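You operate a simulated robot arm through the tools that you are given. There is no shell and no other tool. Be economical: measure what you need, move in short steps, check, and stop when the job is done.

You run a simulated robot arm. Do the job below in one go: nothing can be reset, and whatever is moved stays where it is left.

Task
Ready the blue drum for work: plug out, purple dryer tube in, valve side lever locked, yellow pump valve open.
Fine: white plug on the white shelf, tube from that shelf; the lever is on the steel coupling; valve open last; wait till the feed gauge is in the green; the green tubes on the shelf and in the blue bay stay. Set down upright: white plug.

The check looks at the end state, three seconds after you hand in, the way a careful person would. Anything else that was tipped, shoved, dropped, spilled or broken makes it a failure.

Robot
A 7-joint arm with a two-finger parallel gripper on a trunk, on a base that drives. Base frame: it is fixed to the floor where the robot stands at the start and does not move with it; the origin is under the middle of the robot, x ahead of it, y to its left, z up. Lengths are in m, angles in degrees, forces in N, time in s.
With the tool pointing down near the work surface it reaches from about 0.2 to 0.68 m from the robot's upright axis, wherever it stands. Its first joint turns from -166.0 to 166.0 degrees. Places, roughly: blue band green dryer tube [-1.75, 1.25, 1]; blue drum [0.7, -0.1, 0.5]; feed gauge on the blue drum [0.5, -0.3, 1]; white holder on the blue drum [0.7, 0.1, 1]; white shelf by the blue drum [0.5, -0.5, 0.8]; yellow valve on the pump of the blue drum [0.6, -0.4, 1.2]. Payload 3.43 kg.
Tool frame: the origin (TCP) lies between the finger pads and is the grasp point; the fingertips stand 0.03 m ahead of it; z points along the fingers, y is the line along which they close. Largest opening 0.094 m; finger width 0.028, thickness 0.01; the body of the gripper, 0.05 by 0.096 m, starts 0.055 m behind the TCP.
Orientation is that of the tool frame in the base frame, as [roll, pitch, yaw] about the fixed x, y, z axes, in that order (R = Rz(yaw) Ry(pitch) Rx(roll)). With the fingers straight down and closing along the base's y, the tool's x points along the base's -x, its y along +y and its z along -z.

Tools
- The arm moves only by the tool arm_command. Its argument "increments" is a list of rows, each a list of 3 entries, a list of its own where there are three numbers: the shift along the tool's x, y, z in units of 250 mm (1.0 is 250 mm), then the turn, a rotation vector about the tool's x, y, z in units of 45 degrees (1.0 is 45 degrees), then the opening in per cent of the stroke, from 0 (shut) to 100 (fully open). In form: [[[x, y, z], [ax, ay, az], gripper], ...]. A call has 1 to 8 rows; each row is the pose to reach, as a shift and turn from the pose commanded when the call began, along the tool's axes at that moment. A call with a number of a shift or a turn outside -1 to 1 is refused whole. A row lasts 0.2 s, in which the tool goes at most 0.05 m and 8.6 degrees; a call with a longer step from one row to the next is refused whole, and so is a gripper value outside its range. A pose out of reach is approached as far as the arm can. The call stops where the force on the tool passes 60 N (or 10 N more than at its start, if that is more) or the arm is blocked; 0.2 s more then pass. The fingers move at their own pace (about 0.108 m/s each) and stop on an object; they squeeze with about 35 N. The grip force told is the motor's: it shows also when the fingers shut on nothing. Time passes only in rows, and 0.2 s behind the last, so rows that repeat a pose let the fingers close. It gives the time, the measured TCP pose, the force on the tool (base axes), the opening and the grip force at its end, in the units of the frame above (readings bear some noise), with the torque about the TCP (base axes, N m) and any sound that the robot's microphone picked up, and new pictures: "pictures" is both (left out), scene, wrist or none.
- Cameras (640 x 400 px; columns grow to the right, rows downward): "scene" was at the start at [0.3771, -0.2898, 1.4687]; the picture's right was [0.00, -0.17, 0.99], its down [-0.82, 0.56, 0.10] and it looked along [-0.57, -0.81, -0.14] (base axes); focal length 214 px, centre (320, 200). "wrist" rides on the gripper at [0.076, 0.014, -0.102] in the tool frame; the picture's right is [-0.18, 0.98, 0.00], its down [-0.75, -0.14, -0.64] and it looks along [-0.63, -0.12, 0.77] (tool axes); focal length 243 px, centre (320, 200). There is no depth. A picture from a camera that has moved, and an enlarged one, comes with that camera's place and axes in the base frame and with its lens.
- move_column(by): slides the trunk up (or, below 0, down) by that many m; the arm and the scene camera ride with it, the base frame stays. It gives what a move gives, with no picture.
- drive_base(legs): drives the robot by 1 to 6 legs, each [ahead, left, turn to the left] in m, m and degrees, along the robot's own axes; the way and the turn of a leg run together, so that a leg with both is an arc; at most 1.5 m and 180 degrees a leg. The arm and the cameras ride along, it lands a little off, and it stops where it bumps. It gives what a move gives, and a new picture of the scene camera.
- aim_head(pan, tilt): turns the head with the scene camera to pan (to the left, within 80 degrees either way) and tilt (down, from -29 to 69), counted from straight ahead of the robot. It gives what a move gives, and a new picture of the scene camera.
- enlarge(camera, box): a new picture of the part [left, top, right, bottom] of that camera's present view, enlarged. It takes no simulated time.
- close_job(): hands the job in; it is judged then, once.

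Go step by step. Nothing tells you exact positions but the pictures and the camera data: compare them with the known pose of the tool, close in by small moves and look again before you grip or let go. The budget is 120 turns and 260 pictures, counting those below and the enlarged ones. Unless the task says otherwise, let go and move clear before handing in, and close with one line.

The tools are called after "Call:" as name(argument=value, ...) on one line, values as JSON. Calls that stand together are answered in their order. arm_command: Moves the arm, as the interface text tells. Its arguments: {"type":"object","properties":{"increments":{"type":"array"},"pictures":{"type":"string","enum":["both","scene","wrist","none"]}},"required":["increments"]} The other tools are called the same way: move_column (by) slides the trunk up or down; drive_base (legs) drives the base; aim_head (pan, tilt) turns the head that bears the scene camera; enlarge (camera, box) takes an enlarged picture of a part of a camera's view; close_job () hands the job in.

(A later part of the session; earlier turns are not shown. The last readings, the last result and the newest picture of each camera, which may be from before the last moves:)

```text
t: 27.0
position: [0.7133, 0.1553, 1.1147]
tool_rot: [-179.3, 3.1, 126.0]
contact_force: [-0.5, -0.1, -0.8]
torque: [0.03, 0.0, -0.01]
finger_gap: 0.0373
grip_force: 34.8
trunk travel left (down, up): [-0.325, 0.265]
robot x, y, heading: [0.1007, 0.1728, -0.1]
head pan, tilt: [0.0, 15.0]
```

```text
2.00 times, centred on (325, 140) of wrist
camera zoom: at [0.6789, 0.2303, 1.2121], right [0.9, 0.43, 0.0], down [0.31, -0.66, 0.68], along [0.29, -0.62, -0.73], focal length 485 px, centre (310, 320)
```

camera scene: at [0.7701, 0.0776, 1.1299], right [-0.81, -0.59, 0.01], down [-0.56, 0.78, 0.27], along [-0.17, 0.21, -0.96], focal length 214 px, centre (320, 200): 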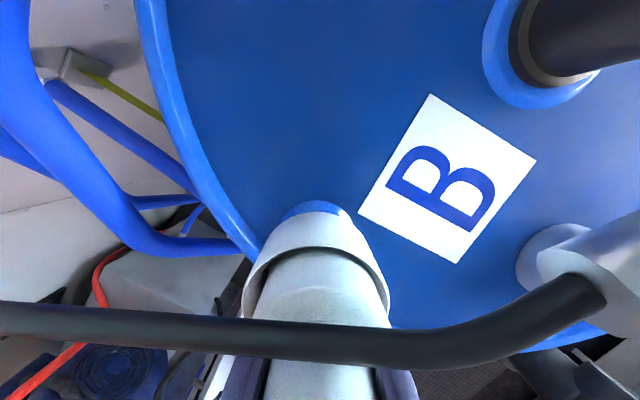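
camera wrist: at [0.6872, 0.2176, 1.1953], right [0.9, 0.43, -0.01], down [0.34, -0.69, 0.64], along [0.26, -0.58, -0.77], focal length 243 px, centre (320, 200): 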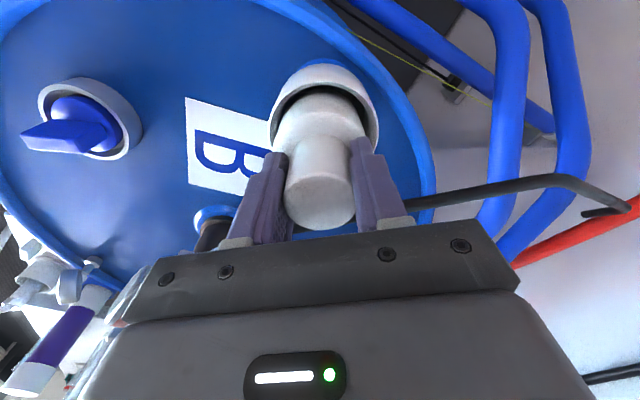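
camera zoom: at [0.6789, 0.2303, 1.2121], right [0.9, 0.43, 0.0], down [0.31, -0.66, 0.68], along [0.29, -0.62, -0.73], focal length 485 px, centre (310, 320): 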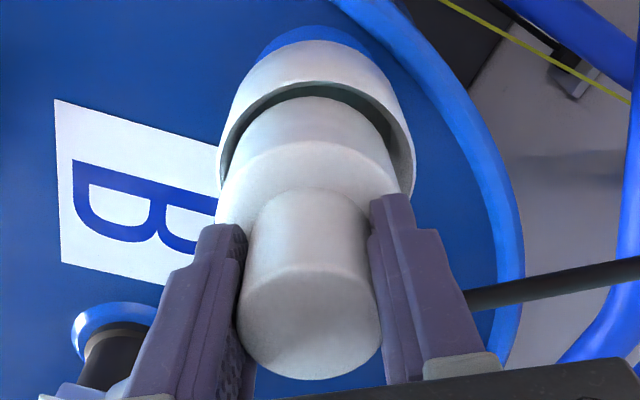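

No contact so far. Continuing the same way.

Call:
arm_command(increments=[[[0.004, 0, -0.015], [0, -0.02, 0], 0], [[0.008, 0, -0.03], [0, -0.04, 0], 0], [[0.01, 0, -0.04], [0, -0.05, 0], 0]], pictures="none")

Call:
enlarge(camera="scene", box=[220, 180, 420, 400])

Call:
enlarge(camera="wrist", box=[230, 40, 420, 240])

```text
t: 27.8
position: [0.7118, 0.1577, 1.125]
tool_rot: [-179.5, 5.5, 126.1]
contact_force: [-0.1, -0.1, -0.4]
torque: [0.01, 0.02, -0.03]
finger_gap: 0.0371
grip_force: 35.3
trunk travel left (down, up): [-0.325, 0.265]
robot x, y, heading: [0.1004, 0.1709, -0.2]
head pan, tilt: [0.0, 15.0]
```

```text
1.82 times, centred on (320, 290) of scene
camera zoom: at [0.7615, 0.0912, 1.1704], right [-0.81, -0.59, 0.01], down [-0.58, 0.8, 0.17], along [-0.11, 0.13, -0.99], focal length 390 px, centre (320, 36)
```

zoom: 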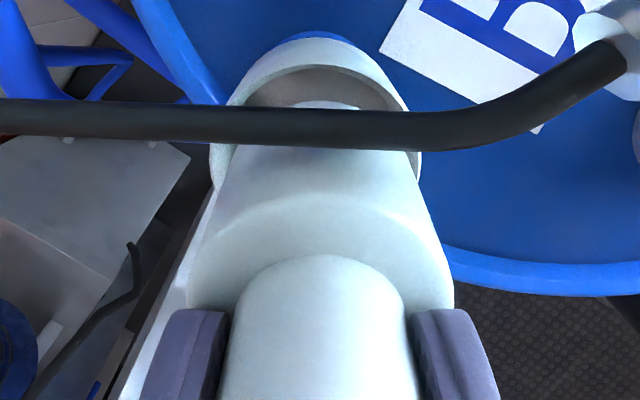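

```text
2.00 times, centred on (325, 140) of wrist
camera zoom: at [0.6749, 0.2359, 1.2189], right [0.9, 0.43, 0.01], down [0.3, -0.64, 0.71], along [0.31, -0.64, -0.7], focal length 485 px, centre (310, 320)
```

zoom: 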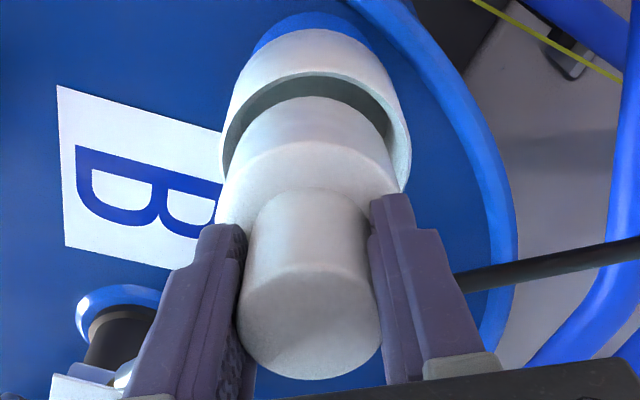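

Call:
arm_command(increments=[[[0.0, 0, -0.025], [0, 0, 0], 0], [[0.0, 0, -0.05], [0, 0, 0], 0], [[0.0, 0, -0.075], [0, 0, 0], 0]], pictures="both")

```text
t: 28.6
position: [0.7108, 0.159, 1.144]
tool_rot: [-179.3, 5.4, 126.2]
contact_force: [-0.1, 0.2, -1.0]
torque: [-0.02, -0.02, 0.03]
finger_gap: 0.0375
grip_force: 35.0
trunk travel left (down, up): [-0.325, 0.265]
robot x, y, heading: [0.0995, 0.1745, -0.1]
head pan, tilt: [0.0, 15.0]
camera scene: at [0.7601, 0.0926, 1.1892], right [-0.81, -0.59, 0.01], down [-0.58, 0.8, 0.17], along [-0.11, 0.13, -0.99], focal length 214 px, centre (320, 200)
camera wrist: at [0.6736, 0.2374, 1.2378], right [0.9, 0.43, 0.01], down [0.3, -0.64, 0.71], along [0.31, -0.64, -0.7], focal length 243 px, centre (320, 200)
```

scene: 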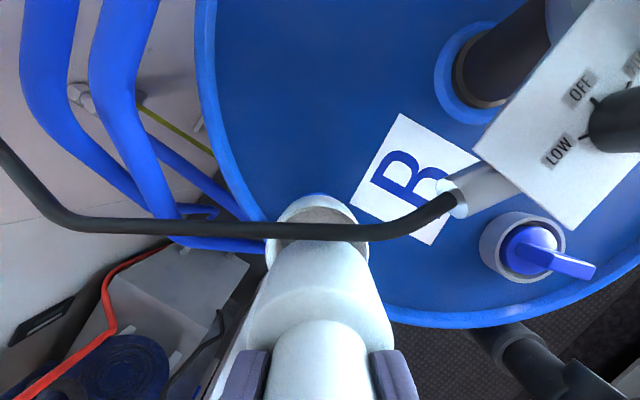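
wrist: 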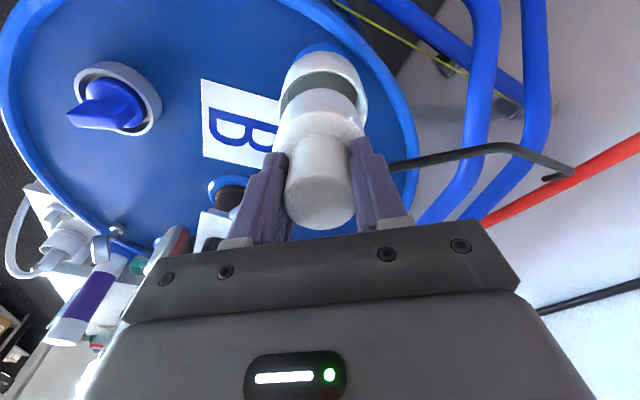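

Call:
arm_command(increments=[[[0.01, 0, -0.025], [0, 0, 0], 0], [[0.02, 0, -0.05], [0, 0, 0], 0], [[0.03, 0, -0.1], [0, 0, 0], 0]], pictures="both")

```text
t: 29.4
position: [0.7048, 0.1688, 1.1673]
tool_rot: [-179.3, 5.4, 125.9]
contact_force: [0.3, 0.1, -0.9]
torque: [0.02, -0.01, -0.02]
finger_gap: 0.0372
grip_force: 35.6
trunk travel left (down, up): [-0.325, 0.265]
robot x, y, heading: [0.1004, 0.1715, -0.0]
head pan, tilt: [0.0, 15.0]
camera scene: at [0.7544, 0.1014, 1.2127], right [-0.81, -0.59, 0.01], down [-0.58, 0.8, 0.17], along [-0.11, 0.13, -0.99], focal length 214 px, centre (320, 200)
camera wrist: at [0.6679, 0.2461, 1.2613], right [0.9, 0.43, 0.01], down [0.3, -0.64, 0.71], along [0.31, -0.64, -0.7], focal length 243 px, centre (320, 200)
```

scene: 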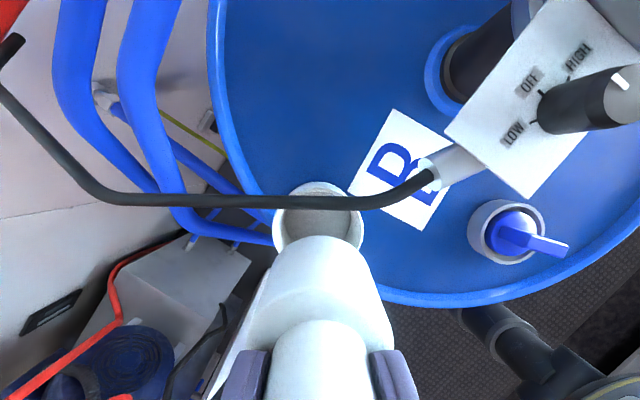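
wrist: 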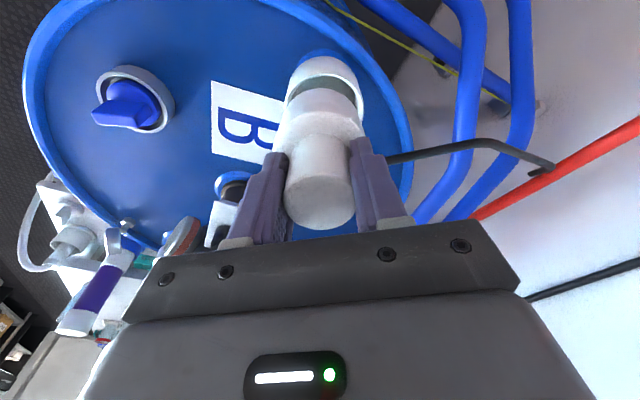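

The plug is out of the cup and clear of the cable. I'll raise it high and straighten the tool.

Call:
arm_command(increments=[[[0.02, 0, -0.12], [0, 0, 0], 0], [[0.03, 0, -0.24], [0, 0.04, 0], 0], [[0.03, 0, -0.36], [0, 0.08, 0], 0], [[0.03, 0, -0.48], [0, 0.125, 0], 0], [[0.03, 0, -0.5], [0, 0.125, 0], 0]], pictures="both")

```text
t: 30.6
position: [0.6941, 0.1826, 1.2906]
tool_rot: [-179.3, -0.3, 126.0]
contact_force: [0.3, -0.6, -1.6]
torque: [-0.03, 0.01, 0.03]
finger_gap: 0.0371
grip_force: 34.9
trunk travel left (down, up): [-0.325, 0.265]
robot x, y, heading: [0.1011, 0.1697, -0.2]
head pan, tilt: [0.0, 15.0]
camera scene: at [0.7461, 0.1129, 1.3289], right [-0.81, -0.59, 0.01], down [-0.56, 0.78, 0.26], along [-0.16, 0.21, -0.96], focal length 214 px, centre (320, 200)
camera wrist: at [0.6631, 0.2531, 1.3937], right [0.9, 0.43, -0.01], down [0.34, -0.69, 0.64], along [0.27, -0.58, -0.77], focal length 243 px, centre (320, 200)
```

scene: 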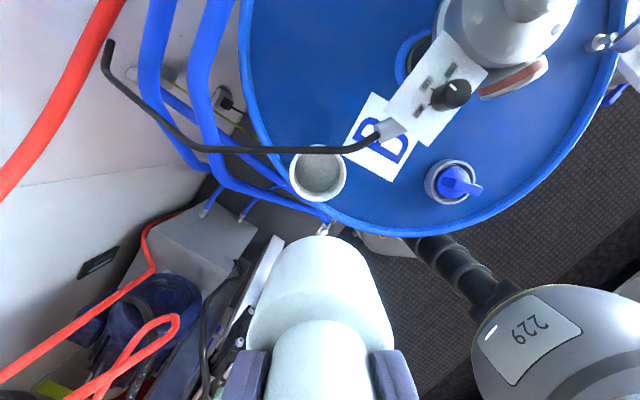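
wrist: 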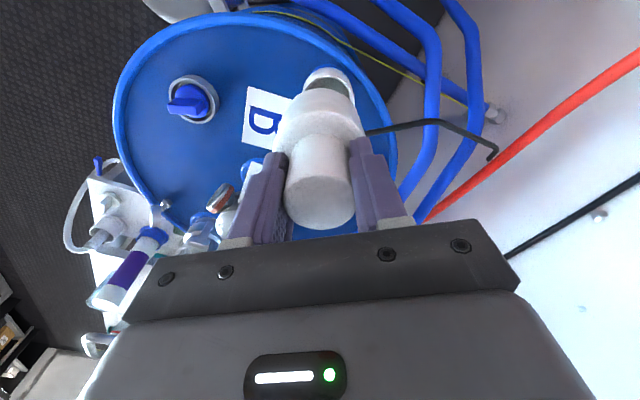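

The plug is free; its bottom is about 83 mm below the TCP. I'll retract the arm toward the robot, then drive to face the shelf.

Call:
arm_command(increments=[[[0.11, -0.155, 0], [0, 0, 0], 0], [[0.22, -0.31, 0], [0, 0, 0], 0], [[0.33, -0.465, 0], [0, 0, 0], 0], [[0.44, -0.62, 0], [0, 0, 0], 0], [[0.56, -0.78, 0], [0, 0, 0], 0], [[0.68, -0.94, 0], [0, 0, 0], 0]], pictures="none")

Call:
drive_base(legs=[[-0.1, 0, 0], [0, -0.27, 0]])

Call:
aim_head(pan=30, tilt=-20)

```text
t: 32.0
position: [0.4053, 0.1825, 1.2952]
tool_rot: [-179.3, -0.2, 126.0]
contact_force: [0.0, 0.0, -0.9]
torque: [0.04, -0.02, 0.01]
finger_gap: 0.0373
grip_force: 34.9
trunk travel left (down, up): [-0.325, 0.265]
robot x, y, heading: [0.1035, 0.1737, -0.2]
head pan, tilt: [0.0, 15.0]
```

```text
t: 34.7
position: [0.3066, -0.0877, 1.2962]
tool_rot: [-179.3, -0.4, 125.8]
contact_force: [-0.2, -0.8, -1.0]
torque: [0.04, 0.01, 0.04]
finger_gap: 0.0372
grip_force: 34.9
trunk travel left (down, up): [-0.325, 0.265]
robot x, y, heading: [0.003, -0.097, -0.1]
head pan, tilt: [0.0, 15.0]
camera scene: at [0.3578, -0.1578, 1.3328], right [-0.81, -0.58, 0.01], down [-0.56, 0.79, 0.26], along [-0.16, 0.21, -0.96], focal length 214 px, centre (320, 200)
```

scene: 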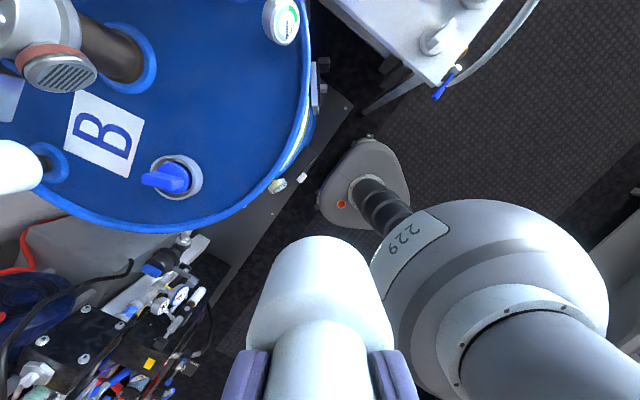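

```text
t: 35.7
position: [0.3062, -0.087, 1.2959]
tool_rot: [-179.4, -0.2, 125.7]
contact_force: [0.1, -0.2, -1.7]
torque: [0.0, 0.0, -0.02]
finger_gap: 0.037
grip_force: 34.2
trunk travel left (down, up): [-0.325, 0.265]
robot x, y, heading: [0.0038, -0.0989, -0.2]
head pan, tilt: [30.0, -20.0]
camera scene: at [0.4201, -0.1778, 1.3598], right [-0.71, -0.51, -0.49], down [-0.41, 0.86, -0.29], along [0.57, -0.01, -0.82], focal length 214 px, centre (320, 200)
```

scene: 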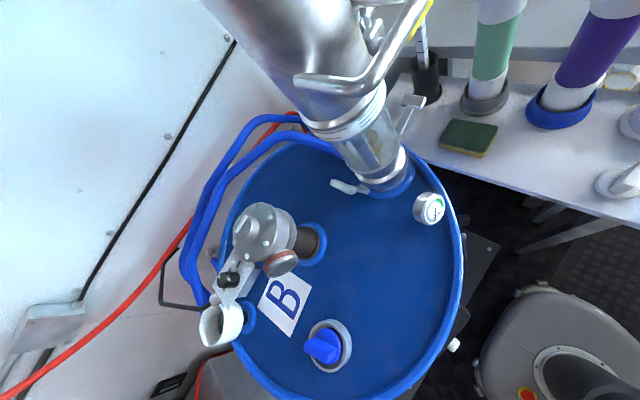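

Call:
arm_command(increments=[[[-0.17, -0.06, 0], [0, 0, 0], 0], [[-0.34, -0.12, 0], [0, 0, 0], 0], [[-0.51, -0.18, 0], [0, 0, 0], 0], [[-0.68, -0.24, 0], [0, 0, 0], 0], [[-0.86, -0.3, 0], [0, 0, 0], 0]], pictures="both")

```text
t: 36.9
position: [0.3693, -0.3082, 1.2952]
tool_rot: [-179.4, -0.2, 125.8]
contact_force: [0.5, -0.4, -1.4]
torque: [0.03, -0.02, 0.0]
finger_gap: 0.0373
grip_force: 35.6
trunk travel left (down, up): [-0.325, 0.265]
robot x, y, heading: [0.0029, -0.0984, -0.2]
head pan, tilt: [30.0, -20.0]
camera scene: at [0.4843, -0.3984, 1.3595], right [-0.71, -0.51, -0.49], down [-0.41, 0.86, -0.29], along [0.57, -0.01, -0.82], focal length 214 px, centre (320, 200)
camera wrist: at [0.3396, -0.2367, 1.3976], right [0.91, 0.42, -0.01], down [0.33, -0.69, 0.64], along [0.26, -0.58, -0.77], focal length 243 px, centre (320, 200)
```

scene: 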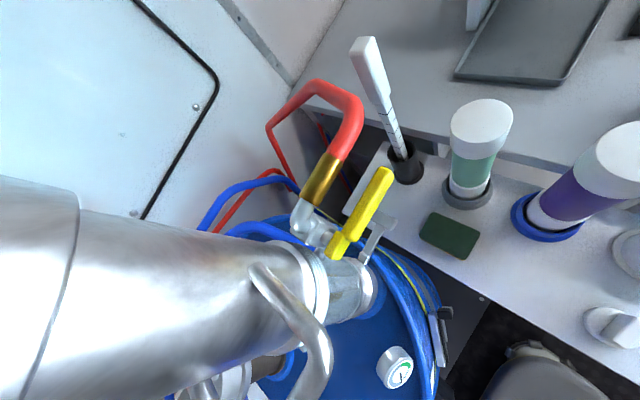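
wrist: 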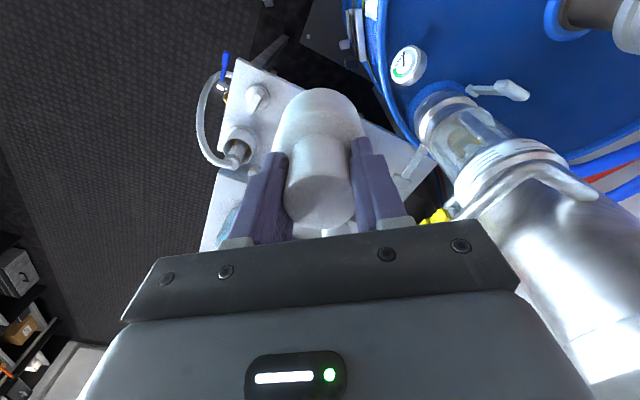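

The shelf top is near z=0.80, with a free spot around (0.40, −0.465) between sponge, purple socket and white knob. I'll move above it and descend part way.

Call:
arm_command(increments=[[[-0.13, -0.06, 0.05], [0, 0, 0], 0], [[-0.26, -0.12, 0.1], [0, 0, 0], 0], [[-0.39, -0.18, 0.15], [0, 0, 0], 0], [[-0.5, -0.235, 0.25], [0, 0, 0], 0], [[-0.582, -0.27, 0.4], [0, 0, 0], 0], [[-0.582, -0.27, 0.56], [0, 0, 0], 0], [[-0.582, -0.27, 0.72], [0, 0, 0], 0], [[-0.582, -0.27, 0.88], [0, 0, 0], 0]], pictures="both")

```text
t: 38.7
position: [0.3997, -0.4627, 1.0739]
tool_rot: [-179.4, -0.3, 125.6]
contact_force: [0.2, -0.9, -1.0]
torque: [-0.02, 0.04, 0.0]
finger_gap: 0.0374
grip_force: 35.2
trunk travel left (down, up): [-0.325, 0.265]
robot x, y, heading: [0.0031, -0.0963, -0.0]
head pan, tilt: [30.0, -20.0]
camera scene: at [0.5136, -0.5542, 1.1373], right [-0.71, -0.51, -0.49], down [-0.41, 0.86, -0.29], along [0.57, -0.01, -0.82], focal length 214 px, centre (320, 200)
camera wrist: at [0.369, -0.3924, 1.1753], right [0.91, 0.42, -0.01], down [0.33, -0.69, 0.64], along [0.26, -0.58, -0.77], focal length 243 px, centre (320, 200)
```

scene: 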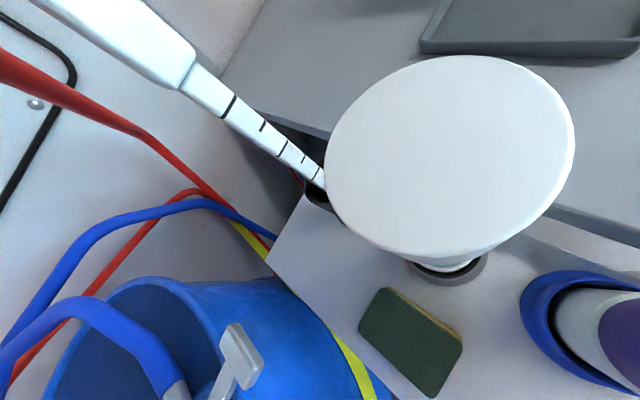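
wrist: 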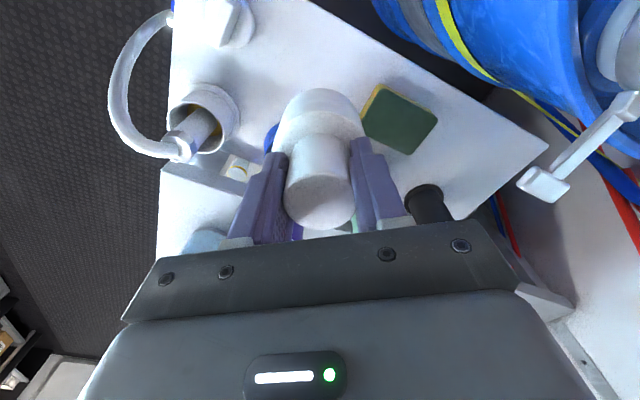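

The head camera hangs above the green tube in this orientation; I'll turn the tool back to yaw 180 so everything stays clear, and re-aim the head downwards.

Call:
arm_command(increments=[[[0, 0, 0], [0, 0, -0.18], 0], [[0, 0, 0], [0, 0, -0.36], 0], [[0, 0, 0], [0, 0, -0.54], 0], [[0, 0, 0], [0, 0, -0.72], 0], [[0, 0, 0], [0, 0, -0.9], 0], [[0, 0, 0], [0, 0, -1.0], 0]], pictures="none")

Call:
arm_command(increments=[[[0, 0, 0], [0, 0, -0.1], 0], [[0, 0, 0], [0, 0, -0.2], 0]], pictures="wrist")

Call:
aim_head(pan=0, tilt=15)

```text
t: 40.1
position: [0.3926, -0.4699, 1.0788]
tool_rot: [-179.1, -0.1, 168.5]
contact_force: [-0.8, 0.4, -0.4]
torque: [-0.11, 0.01, 0.04]
finger_gap: 0.037
grip_force: 35.5
trunk travel left (down, up): [-0.325, 0.265]
robot x, y, heading: [0.0018, -0.095, -0.7]
head pan, tilt: [30.0, -20.0]
stopped in row 6: the force on the tool passed its limit at 62 N (the readings are from after the stop); the commanded pose is now the measured one
```

```text
t: 40.7
position: [0.3942, -0.4753, 1.078]
tool_rot: [-179.4, -0.4, 177.5]
contact_force: [0.7, 0.3, -1.3]
torque: [-0.01, -0.01, 0.01]
finger_gap: 0.0371
grip_force: 34.8
trunk travel left (down, up): [-0.325, 0.265]
robot x, y, heading: [0.0038, -0.0995, -0.7]
head pan, tilt: [30.0, -20.0]
camera wrist: at [0.3208, -0.4554, 1.1794], right [0.23, 0.97, -0.01], down [0.75, -0.17, 0.64], along [0.62, -0.16, -0.77], focal length 243 px, centre (320, 200)
```

wrist: 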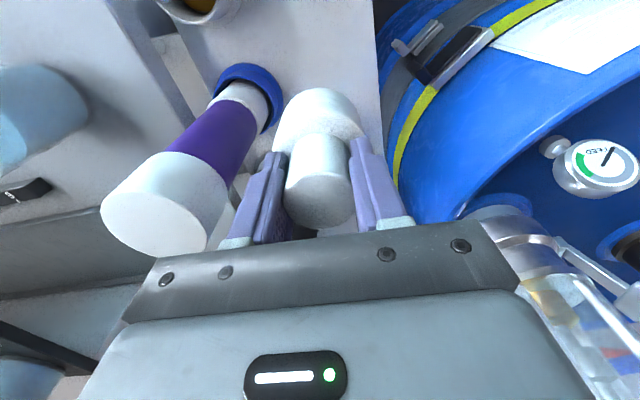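

```text
t: 41.7
position: [0.3944, -0.4743, 1.0781]
tool_rot: [-179.4, -0.4, 177.3]
contact_force: [-0.2, -0.1, -0.8]
torque: [-0.02, -0.03, -0.01]
finger_gap: 0.0372
grip_force: 34.9
trunk travel left (down, up): [-0.325, 0.265]
robot x, y, heading: [-0.0025, -0.0974, -0.9]
head pan, tilt: [0.0, 15.0]
camera scene: at [0.4815, -0.478, 1.1145], right [-0.05, -1.0, 0.01], down [-0.96, 0.05, 0.26], along [-0.26, 0.0, -0.96], focal length 214 px, centre (320, 200)
```

scene: 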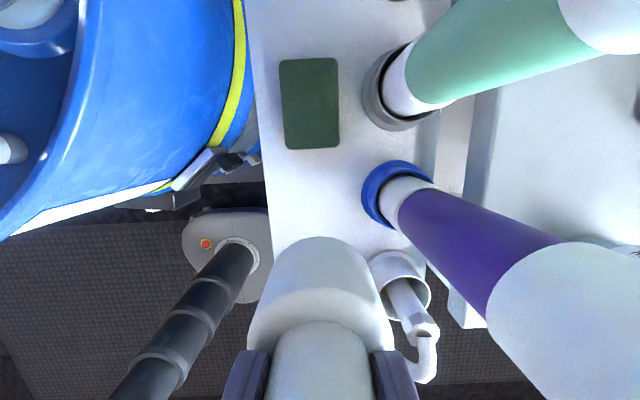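

Something of the hand or head brushed the pump side; it is free now. I'll check the pump area, then descend with the head kept short.

Call:
arm_command(increments=[[[0, 0, 0.15], [0, 0, 0], 0], [[0, 0, 0.3], [0, 0, 0], 0], [[0, 0, 0.45], [0, 0, 0], 0], [[0, 0, 0.6], [0, 0, 0], 0], [[0, 0, 0.68], [0, 0, 0], 0]], pictures="both")

```text
t: 42.9
position: [0.3936, -0.4758, 0.9062]
tool_rot: [-179.3, -0.3, 177.4]
contact_force: [-1.0, 0.1, -1.0]
torque: [-0.01, 0.0, 0.02]
finger_gap: 0.0373
grip_force: 35.1
trunk travel left (down, up): [-0.325, 0.265]
robot x, y, heading: [0.0038, -0.0959, -0.6]
head pan, tilt: [0.0, 15.0]
camera scene: at [0.4795, -0.4795, 0.9437], right [-0.05, -1.0, 0.01], down [-0.96, 0.05, 0.26], along [-0.26, 0.0, -0.96], focal length 214 px, centre (320, 200)
camera wrist: at [0.3186, -0.4565, 1.0087], right [0.23, 0.97, -0.01], down [0.75, -0.17, 0.64], along [0.62, -0.16, -0.77], focal length 243 px, centre (320, 200)
```

scene: 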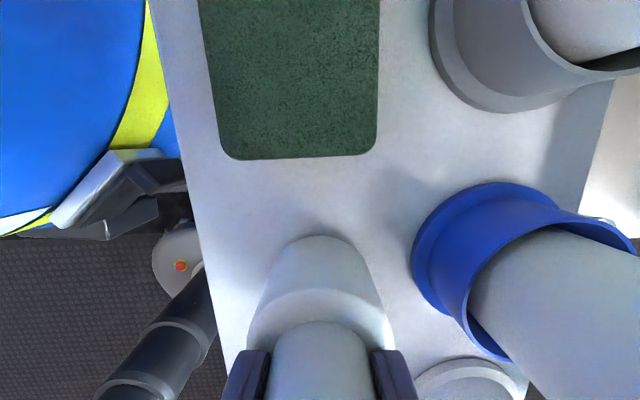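
wrist: 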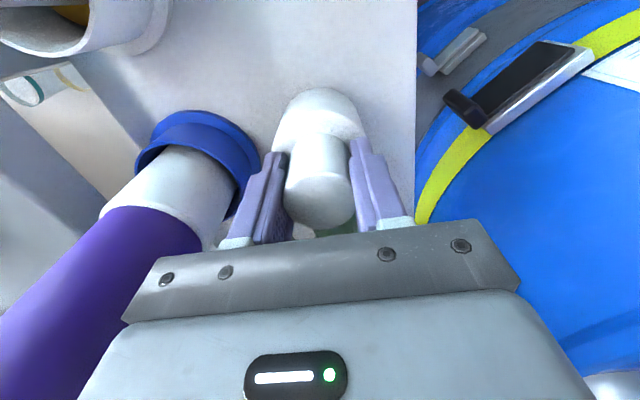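

Clear around the plug. Descending slowly until it touches the shelf.

Call:
arm_command(increments=[[[0, 0, 0.02], [0, 0, 0], 0], [[0, 0, 0.04], [0, 0, 0], 0], [[0, 0, 0.055], [0, 0, 0], 0]], pictures="scene")

```text
t: 43.6
position: [0.3943, -0.4765, 0.9031]
tool_rot: [-178.9, 0.0, 177.3]
contact_force: [-5.9, 6.8, 36.2]
torque: [1.25, 0.92, 0.06]
finger_gap: 0.037
grip_force: 34.5
trunk travel left (down, up): [-0.325, 0.265]
robot x, y, heading: [-0.0014, -0.0998, -0.4]
head pan, tilt: [0.0, 15.0]
stopped in row 3: the force on the tool passed its limit at 67 N (the readings are from after the stop); the commanded pose is now the measured one
camera scene: at [0.4802, -0.4803, 0.9408], right [-0.05, -1.0, 0.02], down [-0.96, 0.05, 0.26], along [-0.26, -0.01, -0.97], focal length 214 px, centre (320, 200)
```

scene: 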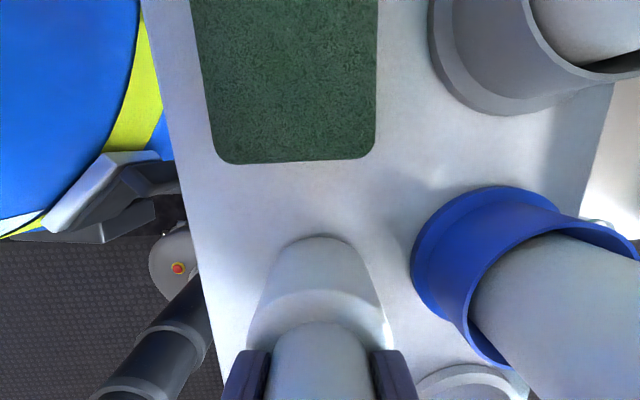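

Contact made. I'll ease up 2 mm, then open.

Call:
arm_command(increments=[[[0, 0, -0.006], [0, 0, 0], 0], [[0, 0, -0.006], [0, 0, 0], 0]], pictures="none")

Call:
arm_command(increments=[[[0, 0, 0], [0, 0, 0], 50], [[0, 0, 0], [0, 0, 0], 80], [[0, 0, 0], [0, 0, 0], 80]], pictures="both")

```text
t: 44.2
position: [0.3932, -0.476, 0.903]
tool_rot: [-178.9, 0.0, 177.4]
contact_force: [-0.5, 2.0, 35.1]
torque: [0.95, 0.39, 0.03]
finger_gap: 0.037
grip_force: 34.8
trunk travel left (down, up): [-0.325, 0.265]
robot x, y, heading: [0.0041, -0.0951, -0.7]
head pan, tilt: [0.0, 15.0]
```

```text
t: 45.0
position: [0.3932, -0.4767, 0.9006]
tool_rot: [-179.1, -0.2, 177.4]
contact_force: [-0.1, -0.1, -0.7]
torque: [0.01, -0.03, 0.02]
finger_gap: 0.0752
grip_force: 0.1
trunk travel left (down, up): [-0.325, 0.265]
robot x, y, heading: [0.0032, -0.1002, -0.8]
head pan, tilt: [0.0, 15.0]
camera scene: at [0.4802, -0.4804, 0.9375], right [-0.05, -1.0, 0.02], down [-0.96, 0.05, 0.26], along [-0.26, 0.0, -0.96], focal length 214 px, centre (320, 200)
camera wrist: at [0.3192, -0.4572, 1.0021], right [0.23, 0.97, -0.02], down [0.75, -0.17, 0.64], along [0.62, -0.16, -0.77], focal length 243 px, centre (320, 200)
```

scene: 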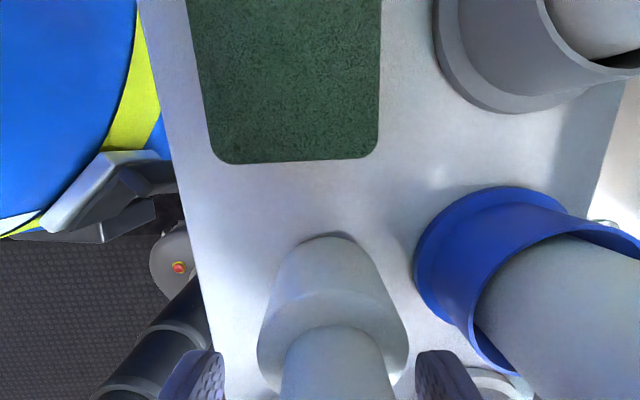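
wrist: 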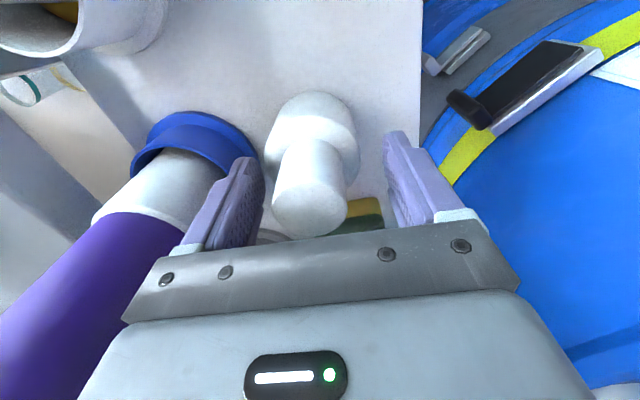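

Call:
arm_command(increments=[[[0, 0, 0], [0, 0, 0], 100], [[0, 0, -0.1], [0, 0, 0], 100], [[0, 0, -0.25], [0, 0, 0], 100], [[0, 0, -0.4], [0, 0, 0], 100], [[0, 0, -0.55], [0, 0, 0], 100]], pictures="both")

```text
t: 46.2
position: [0.3946, -0.4764, 1.039]
tool_rot: [-179.1, -0.1, 177.4]
contact_force: [0.3, 0.0, 0.4]
torque: [-0.02, 0.01, 0.0]
finger_gap: 0.0939
grip_force: 0.0
trunk travel left (down, up): [-0.325, 0.265]
robot x, y, heading: [0.0025, -0.0966, -0.5]
head pan, tilt: [0.0, 15.0]
camera scene: at [0.482, -0.4789, 1.0767], right [-0.05, -1.0, 0.02], down [-0.96, 0.05, 0.26], along [-0.26, 0.0, -0.97], focal length 214 px, centre (320, 200)
camera wrist: at [0.3208, -0.4556, 1.141], right [0.23, 0.97, -0.02], down [0.75, -0.16, 0.64], along [0.62, -0.16, -0.77], focal length 243 px, centre (320, 200)
```

scene: 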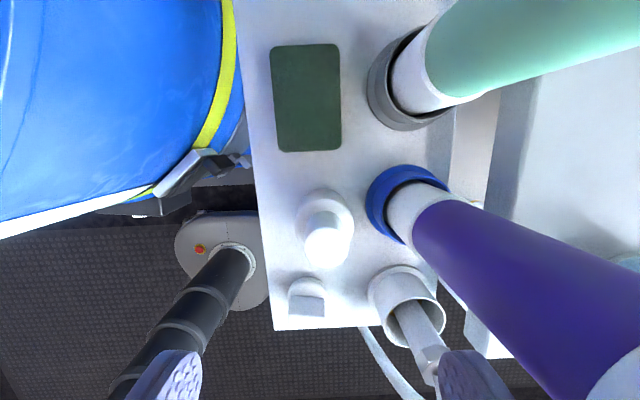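
wrist: 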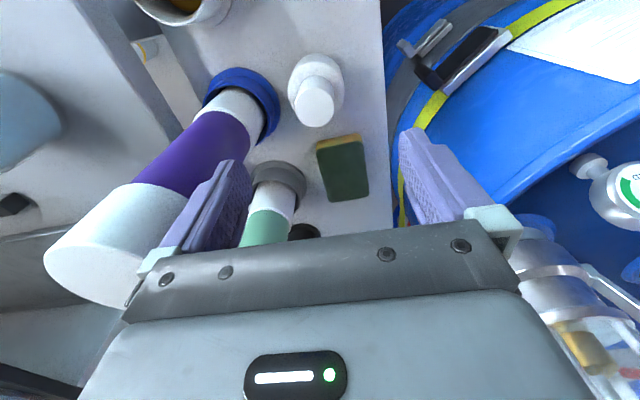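

The plug stands upright on the shelf. Now the purple tube: rise and look at its top.

Call:
arm_command(increments=[[[0, 0, -0.19], [0, 0, 0], 100], [[0, 0, -0.38], [0, 0, 0], 100], [[0, 0, -0.57], [0, 0, 0], 100], [[0.1, 0, -0.76], [0, 0, 0], 100], [[0.2, 0, -0.9], [0, 0, 0], 100]], pictures="both")

```text
refused: row 4 steps farther than a row can; nothing moved
```

Call:
arm_command(increments=[[[0, 0, -0.18], [0, 0, 0], 100], [[0, 0, -0.36], [0, 0, 0], 100], [[0.05, 0, -0.53], [0, 0, 0], 100], [[0.12, 0, -0.7], [0, 0, 0], 100], [[0.2, 0, -0.85], [0, 0, 0], 100], [[0.2, 0, -0.9], [0, 0, 0], 100]], pictures="both")

```text
t: 47.6
position: [0.3456, -0.4701, 1.2632]
tool_rot: [-179.0, -0.2, 177.3]
contact_force: [-0.2, 0.0, -0.4]
torque: [-0.01, 0.0, 0.0]
finger_gap: 0.0941
grip_force: 0.0
trunk travel left (down, up): [-0.325, 0.265]
robot x, y, heading: [-0.0004, -0.0991, -0.5]
head pan, tilt: [0.0, 15.0]
camera scene: at [0.4327, -0.4733, 1.3], right [-0.05, -1.0, 0.02], down [-0.96, 0.05, 0.26], along [-0.26, 0.0, -0.97], focal length 214 px, centre (320, 200)
camera wrist: at [0.2716, -0.45, 1.3644], right [0.23, 0.97, -0.02], down [0.75, -0.17, 0.64], along [0.62, -0.16, -0.77], focal length 243 px, centre (320, 200)
```

scene: 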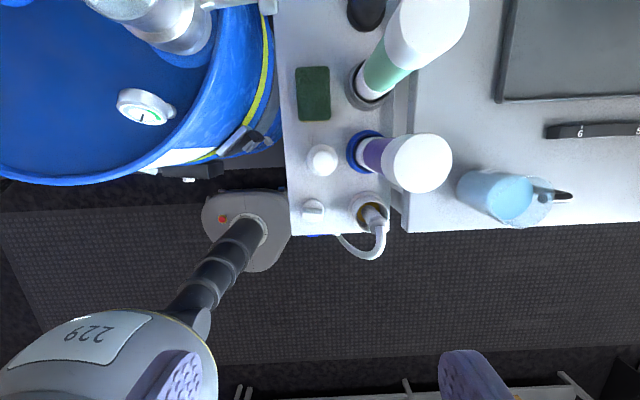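
wrist: 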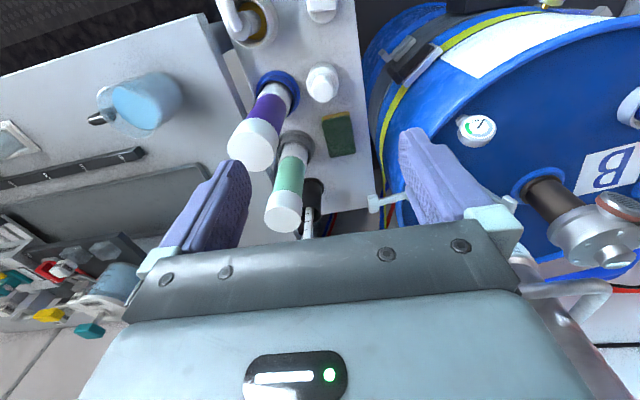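

The purple cap top is at about (0.405, −0.586, 1.065). I'll swing the head camera up out of the way, move above the cap and straighten the tool.

Call:
aim_head(pan=80, tilt=35)

Call:
arm_command(increments=[[[-0.06, -0.11, 0], [0.01, 0, -0.03], 100], [[-0.12, -0.22, 0], [0.022, 0, -0.06], 100], [[-0.18, -0.33, 0.05], [0.022, 0, -0.06], 100], [[-0.257, -0.448, 0.1], [0.022, 0, -0.06], 100], [[-0.257, -0.448, 0.25], [0.022, 0, -0.06], 100], [[-0.257, -0.448, 0.4], [0.022, 0, -0.06], 100]], pictures="both")

```text
t: 49.1
position: [0.346, -0.4705, 1.2637]
tool_rot: [-179.0, -0.1, 177.3]
contact_force: [0.0, 1.0, 0.8]
torque: [-0.01, 0.01, -0.03]
finger_gap: 0.0943
grip_force: 0.1
trunk travel left (down, up): [-0.325, 0.265]
robot x, y, heading: [0.0009, -0.0995, -0.5]
head pan, tilt: [80.0, 35.0]
camera scene: at [0.4049, -0.384, 1.3765], right [-0.01, -0.19, -0.98], down [-0.84, -0.52, 0.11], along [-0.54, 0.83, -0.15], focal length 214 px, centre (320, 200)
```

scene: 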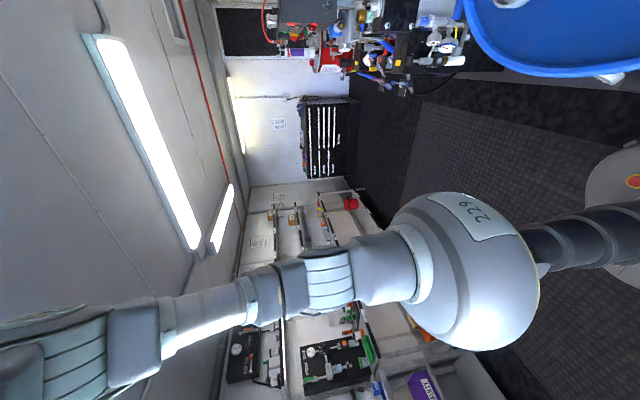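

```text
t: 50.5
position: [0.4031, -0.5867, 1.1647]
tool_rot: [-178.0, -0.2, -179.9]
contact_force: [0.9, 0.4, 0.2]
torque: [0.01, 0.03, -0.02]
finger_gap: 0.0941
grip_force: 0.0
trunk travel left (down, up): [-0.325, 0.265]
robot x, y, heading: [0.0041, -0.0973, -0.6]
head pan, tilt: [80.0, 35.0]
camera scene: at [0.4585, -0.4962, 1.2776], right [0.0, -0.21, -0.98], down [-0.82, -0.56, 0.12], along [-0.58, 0.8, -0.17], focal length 214 px, centre (320, 200)
camera wrist: at [0.3285, -0.5687, 1.2667], right [0.18, 0.98, -0.03], down [0.76, -0.12, 0.64], along [0.63, -0.14, -0.76], focal length 243 px, centre (320, 200)
```

scene: 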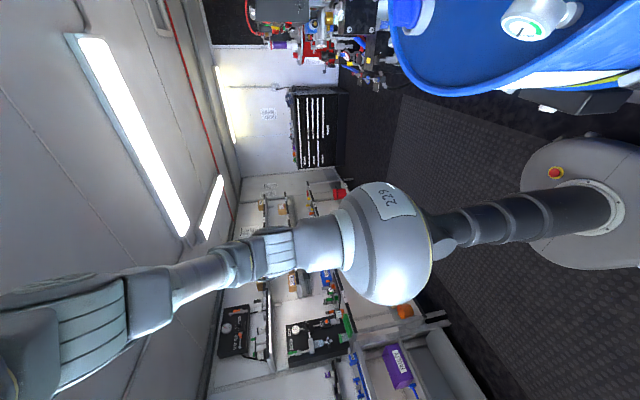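
wrist: 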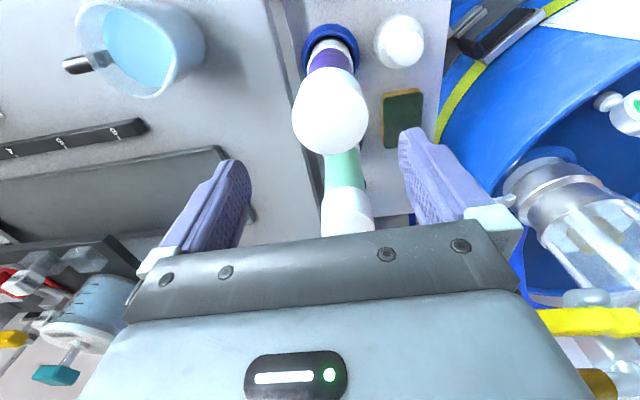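

Call:
arm_command(increments=[[[0, 0, 0], [-0.045, 0, 0], 100], [[-0.004, -0.004, 0.15], [-0.045, 0, 0], 100], [[-0.004, -0.006, 0.3], [-0.045, 0, 0], 100], [[-0.004, -0.006, 0.42], [-0.045, 0, 0], 100], [[-0.004, -0.006, 0.51], [-0.045, 0, 0], 100]], pictures="wrist")

```text
t: 51.7
position: [0.4054, -0.5912, 1.0368]
tool_rot: [179.9, -0.2, -179.9]
contact_force: [0.2, -0.6, -0.4]
torque: [0.03, 0.04, -0.02]
finger_gap: 0.0941
grip_force: 0.1
trunk travel left (down, up): [-0.325, 0.265]
robot x, y, heading: [0.0004, -0.1005, -0.4]
head pan, tilt: [80.0, 35.0]
camera wrist: at [0.3298, -0.577, 1.1387], right [0.18, 0.98, 0.0], down [0.76, -0.14, 0.64], along [0.63, -0.12, -0.77], focal length 243 px, centre (320, 200)
```

wrist: 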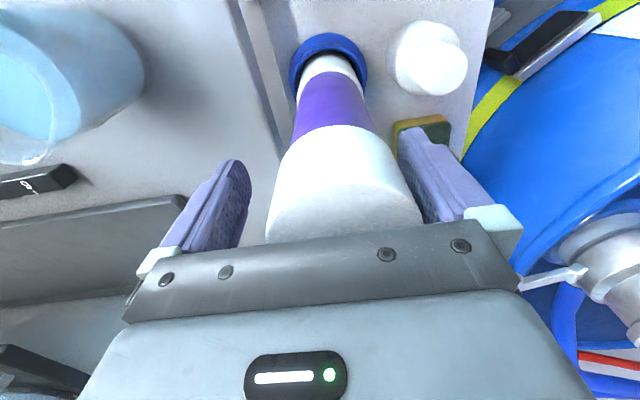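

The cap sits toward the +y finger; I'll shift 9 mm and close.

Call:
arm_command(increments=[[[0, 0.018, 0], [0, 0, 0], 100], [[0, 0.036, 0], [0, 0, 0], 100]], pictures="wrist")

Call:
arm_command(increments=[[[0, 0, 0], [0, 0, 0], 60], [[0, 0, 0], [0, 0, 0], 0], [[0, 0, 0], [0, 0, 0], 0]], pictures="wrist")

```text
t: 52.3
position: [0.405, -0.5824, 1.0366]
tool_rot: [179.9, -0.2, -179.8]
contact_force: [0.2, 0.4, 1.1]
torque: [0.0, 0.0, -0.01]
finger_gap: 0.0939
grip_force: 0.1
trunk travel left (down, up): [-0.325, 0.265]
robot x, y, heading: [-0.0018, -0.0989, -0.7]
head pan, tilt: [80.0, 35.0]
camera wrist: at [0.33, -0.5685, 1.1396], right [0.18, 0.98, 0.0], down [0.76, -0.14, 0.64], along [0.63, -0.12, -0.77], focal length 243 px, centre (320, 200)
```

wrist: 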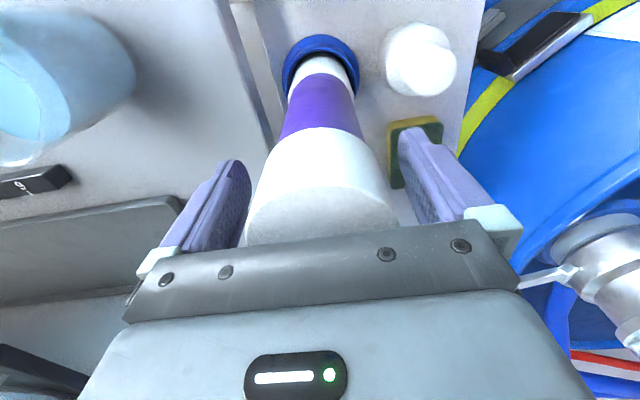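

```text
t: 53.1
position: [0.4043, -0.5827, 1.0391]
tool_rot: [180.0, -0.2, -179.9]
contact_force: [0.4, 0.7, 0.2]
torque: [0.14, -0.05, 0.02]
finger_gap: 0.0623
grip_force: 35.0
trunk travel left (down, up): [-0.325, 0.265]
robot x, y, heading: [0.0027, -0.1009, -0.8]
head pan, tilt: [80.0, 35.0]
camera wrist: at [0.33, -0.5685, 1.1396], right [0.18, 0.98, 0.0], down [0.76, -0.14, 0.64], along [0.63, -0.12, -0.77], focal length 243 px, centre (320, 200)
```

wrist: 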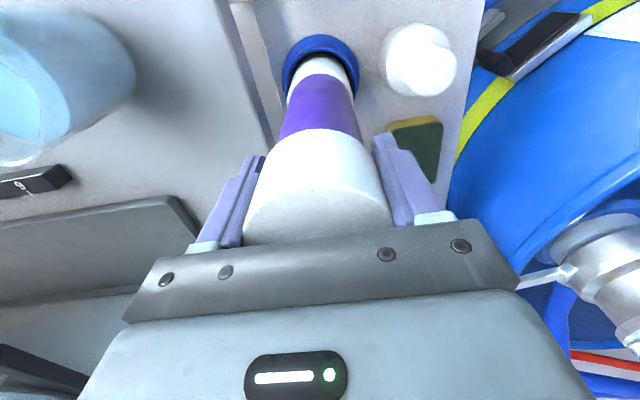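

Gripped (62 mm). Lifting gently and watching for slip.

Call:
arm_command(increments=[[[0, 0, -0.02], [0, 0, 0], 0], [[0, 0, -0.04], [0, 0, 0], 0], [[0, 0, -0.07], [0, 0, 0], 0], [[0, 0, -0.1], [0, 0, 0], 0]], pictures="wrist")

```text
t: 54.1
position: [0.4057, -0.5829, 1.0632]
tool_rot: [179.9, -0.2, -180.0]
contact_force: [-0.9, 0.5, -3.9]
torque: [0.01, 0.01, -0.02]
finger_gap: 0.0624
grip_force: 35.4
trunk travel left (down, up): [-0.325, 0.265]
robot x, y, heading: [-0.0043, -0.0964, -0.7]
head pan, tilt: [80.0, 35.0]
camera wrist: at [0.3299, -0.5688, 1.1652], right [0.18, 0.98, 0.0], down [0.76, -0.14, 0.64], along [0.63, -0.12, -0.77], focal length 243 px, centre (320, 200)
```

wrist: 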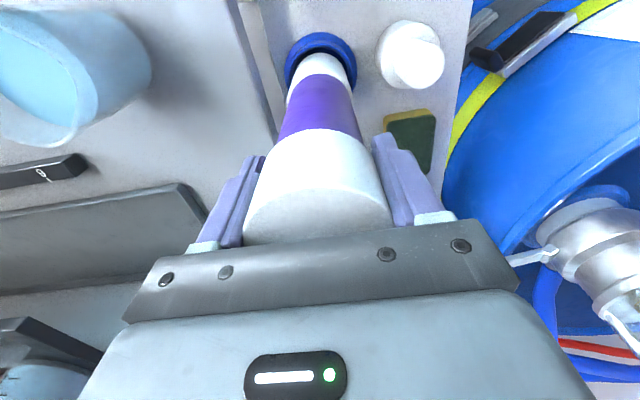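

Call:
arm_command(increments=[[[0, 0, -0.15], [0, 0, 0], 0], [[0, 0, -0.3], [0, 0, 0], 0], [[0, 0, -0.45], [0, 0, 0], 0], [[0, 0, -0.6], [0, 0, 0], 0], [[0, 0, -0.75], [0, 0, 0], 0], [[0, 0, -0.9], [0, 0, 0], 0], [[0, 0, -1.0], [0, 0, 0], 0]], pictures="wrist")

Call:
aim_head(pan=0, tilt=15)

```text
t: 55.7
position: [0.4056, -0.5848, 1.3146]
tool_rot: [180.0, -0.2, -180.0]
contact_force: [0.9, 0.0, -3.4]
torque: [-0.04, -0.01, 0.0]
finger_gap: 0.0625
grip_force: 35.1
trunk travel left (down, up): [-0.325, 0.265]
robot x, y, heading: [0.0002, -0.0987, -0.6]
head pan, tilt: [80.0, 35.0]
camera wrist: at [0.3308, -0.5703, 1.4167], right [0.18, 0.98, 0.0], down [0.76, -0.14, 0.64], along [0.63, -0.12, -0.77], focal length 243 px, centre (320, 200)
```

wrist: 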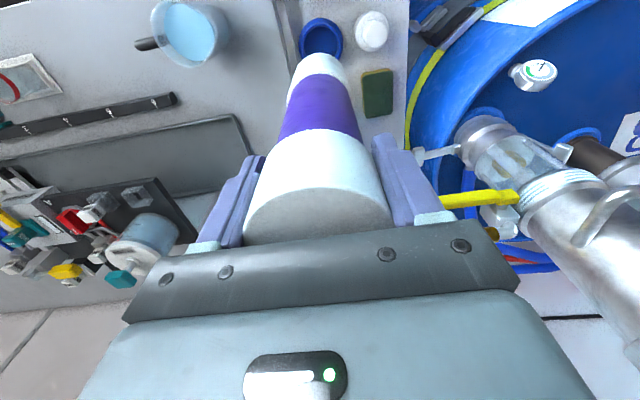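

```text
t: 57.3
position: [0.4053, -0.5847, 1.3133]
tool_rot: [179.9, -0.2, -179.9]
contact_force: [0.7, -0.9, -3.9]
torque: [-0.02, 0.0, 0.02]
finger_gap: 0.0623
grip_force: 34.7
trunk travel left (down, up): [-0.325, 0.265]
robot x, y, heading: [-0.0007, -0.0992, -0.6]
head pan, tilt: [0.0, 15.0]
camera scene: at [0.4927, -0.5849, 1.3513], right [0.0, -1.0, 0.0], down [-0.96, 0.0, 0.26], along [-0.26, 0.0, -0.96], focal length 214 px, centre (320, 200)
```

scene: 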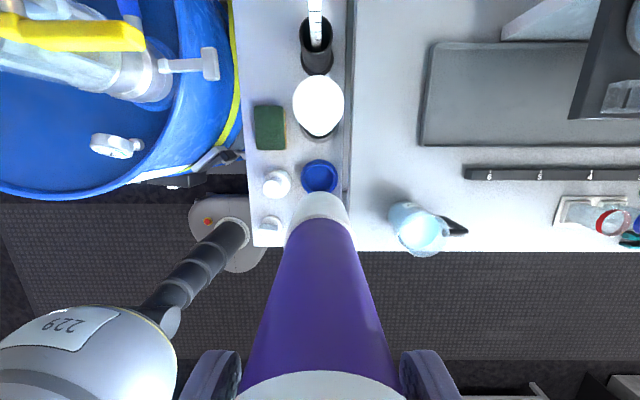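

The tube hangs free with its bottom about 0.216 m below the TCP. I'll raise the trunk, retract the arm, and drive back to the drum's left side.

Call:
move_column(by=0.14)

Call:
arm_command(increments=[[[0.07, 0.14, 0], [0, 0, 0], 0], [[0.14, 0.28, 0], [0, 0, 0], 0], [[0.21, 0.42, 0], [0, 0, 0], 0], [[0.28, 0.56, 0], [0, 0, 0], 0], [[0.35, 0.7, 0], [0, 0, 0], 0], [[0.4, 0.85, 0], [0, 0, 0], 0], [[0.42, 1.0, 0], [0, 0, 0], 0]], pictures="none")

Call:
drive_base(legs=[[0, 0.27, 0.6], [0.1, 0, 0]])

```text
t: 58.9
position: [0.4065, -0.5851, 1.455]
tool_rot: [179.9, -0.2, 179.9]
contact_force: [-0.3, 0.4, -3.3]
torque: [-0.01, 0.01, 0.0]
finger_gap: 0.0624
grip_force: 34.8
trunk travel left (down, up): [-0.465, 0.125]
robot x, y, heading: [0.0036, -0.0958, -0.6]
head pan, tilt: [0.0, 15.0]
```

```text
t: 60.5
position: [0.2987, -0.3306, 1.4566]
tool_rot: [-179.9, -0.2, 180.0]
contact_force: [0.3, 0.5, -4.3]
torque: [0.02, -0.01, 0.0]
finger_gap: 0.0624
grip_force: 34.8
trunk travel left (down, up): [-0.465, 0.125]
robot x, y, heading: [0.001, -0.1004, -0.5]
head pan, tilt: [0.0, 15.0]
```

```text
t: 63.2
position: [0.4053, -0.0564, 1.4543]
tool_rot: [179.9, -0.4, -179.3]
contact_force: [0.6, -0.1, -3.8]
torque: [0.0, 0.0, 0.02]
finger_gap: 0.0625
grip_force: 34.3
trunk travel left (down, up): [-0.465, 0.125]
robot x, y, heading: [0.1007, 0.1725, -0.2]
head pan, tilt: [0.0, 15.0]
camera scene: at [0.4921, -0.057, 1.4924], right [0.01, -1.0, 0.0], down [-0.96, -0.01, 0.26], along [-0.26, 0.0, -0.96], focal length 214 px, centre (320, 200)
```

scene: 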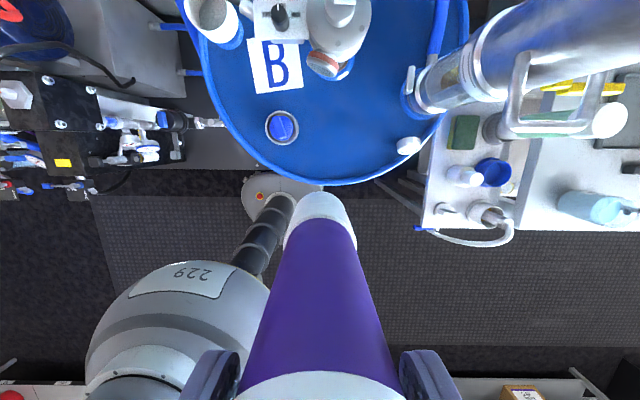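

Call:
arm_command(increments=[[[-0.1, 0.14, 0], [0, 0, 0], 0], [[-0.2, 0.28, 0], [0, 0, 0], 0], [[-0.3, 0.42, 0], [0, 0, 0], 0], [[-0.4, 0.56, 0], [0, 0, 0], 0], [[-0.5, 0.7, 0], [0, 0, 0], 0], [[-0.6, 0.83, 0], [0, 0, 0], 0]], pictures="both")

```text
t: 64.6
position: [0.5527, 0.154, 1.4558]
tool_rot: [180.0, -0.2, -179.3]
contact_force: [-0.9, 0.9, -4.7]
torque: [0.01, -0.02, 0.02]
finger_gap: 0.0622
grip_force: 34.7
trunk travel left (down, up): [-0.465, 0.125]
robot x, y, heading: [0.1015, 0.1713, -0.1]
head pan, tilt: [0.0, 15.0]
camera scene: at [0.6409, 0.1546, 1.4934], right [0.01, -1.0, 0.0], down [-0.96, -0.01, 0.26], along [-0.26, 0.0, -0.96], focal length 214 px, centre (320, 200)
camera wrist: at [0.4789, 0.1673, 1.5584], right [0.17, 0.99, 0.0], down [0.76, -0.13, 0.64], along [0.63, -0.11, -0.77], focal length 243 px, centre (320, 200)
```

scene: 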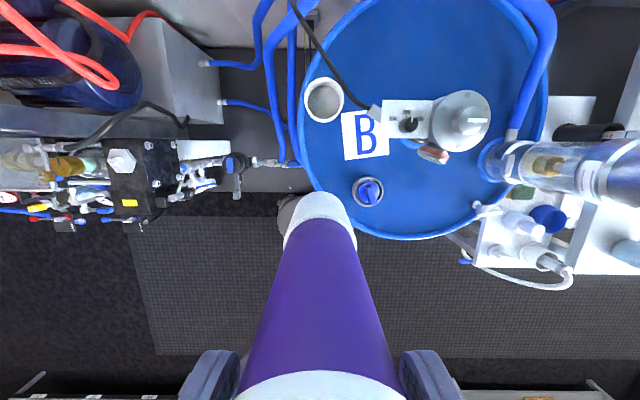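
wrist: 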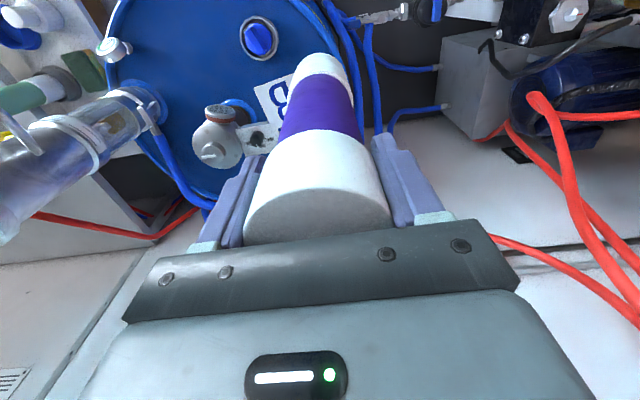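

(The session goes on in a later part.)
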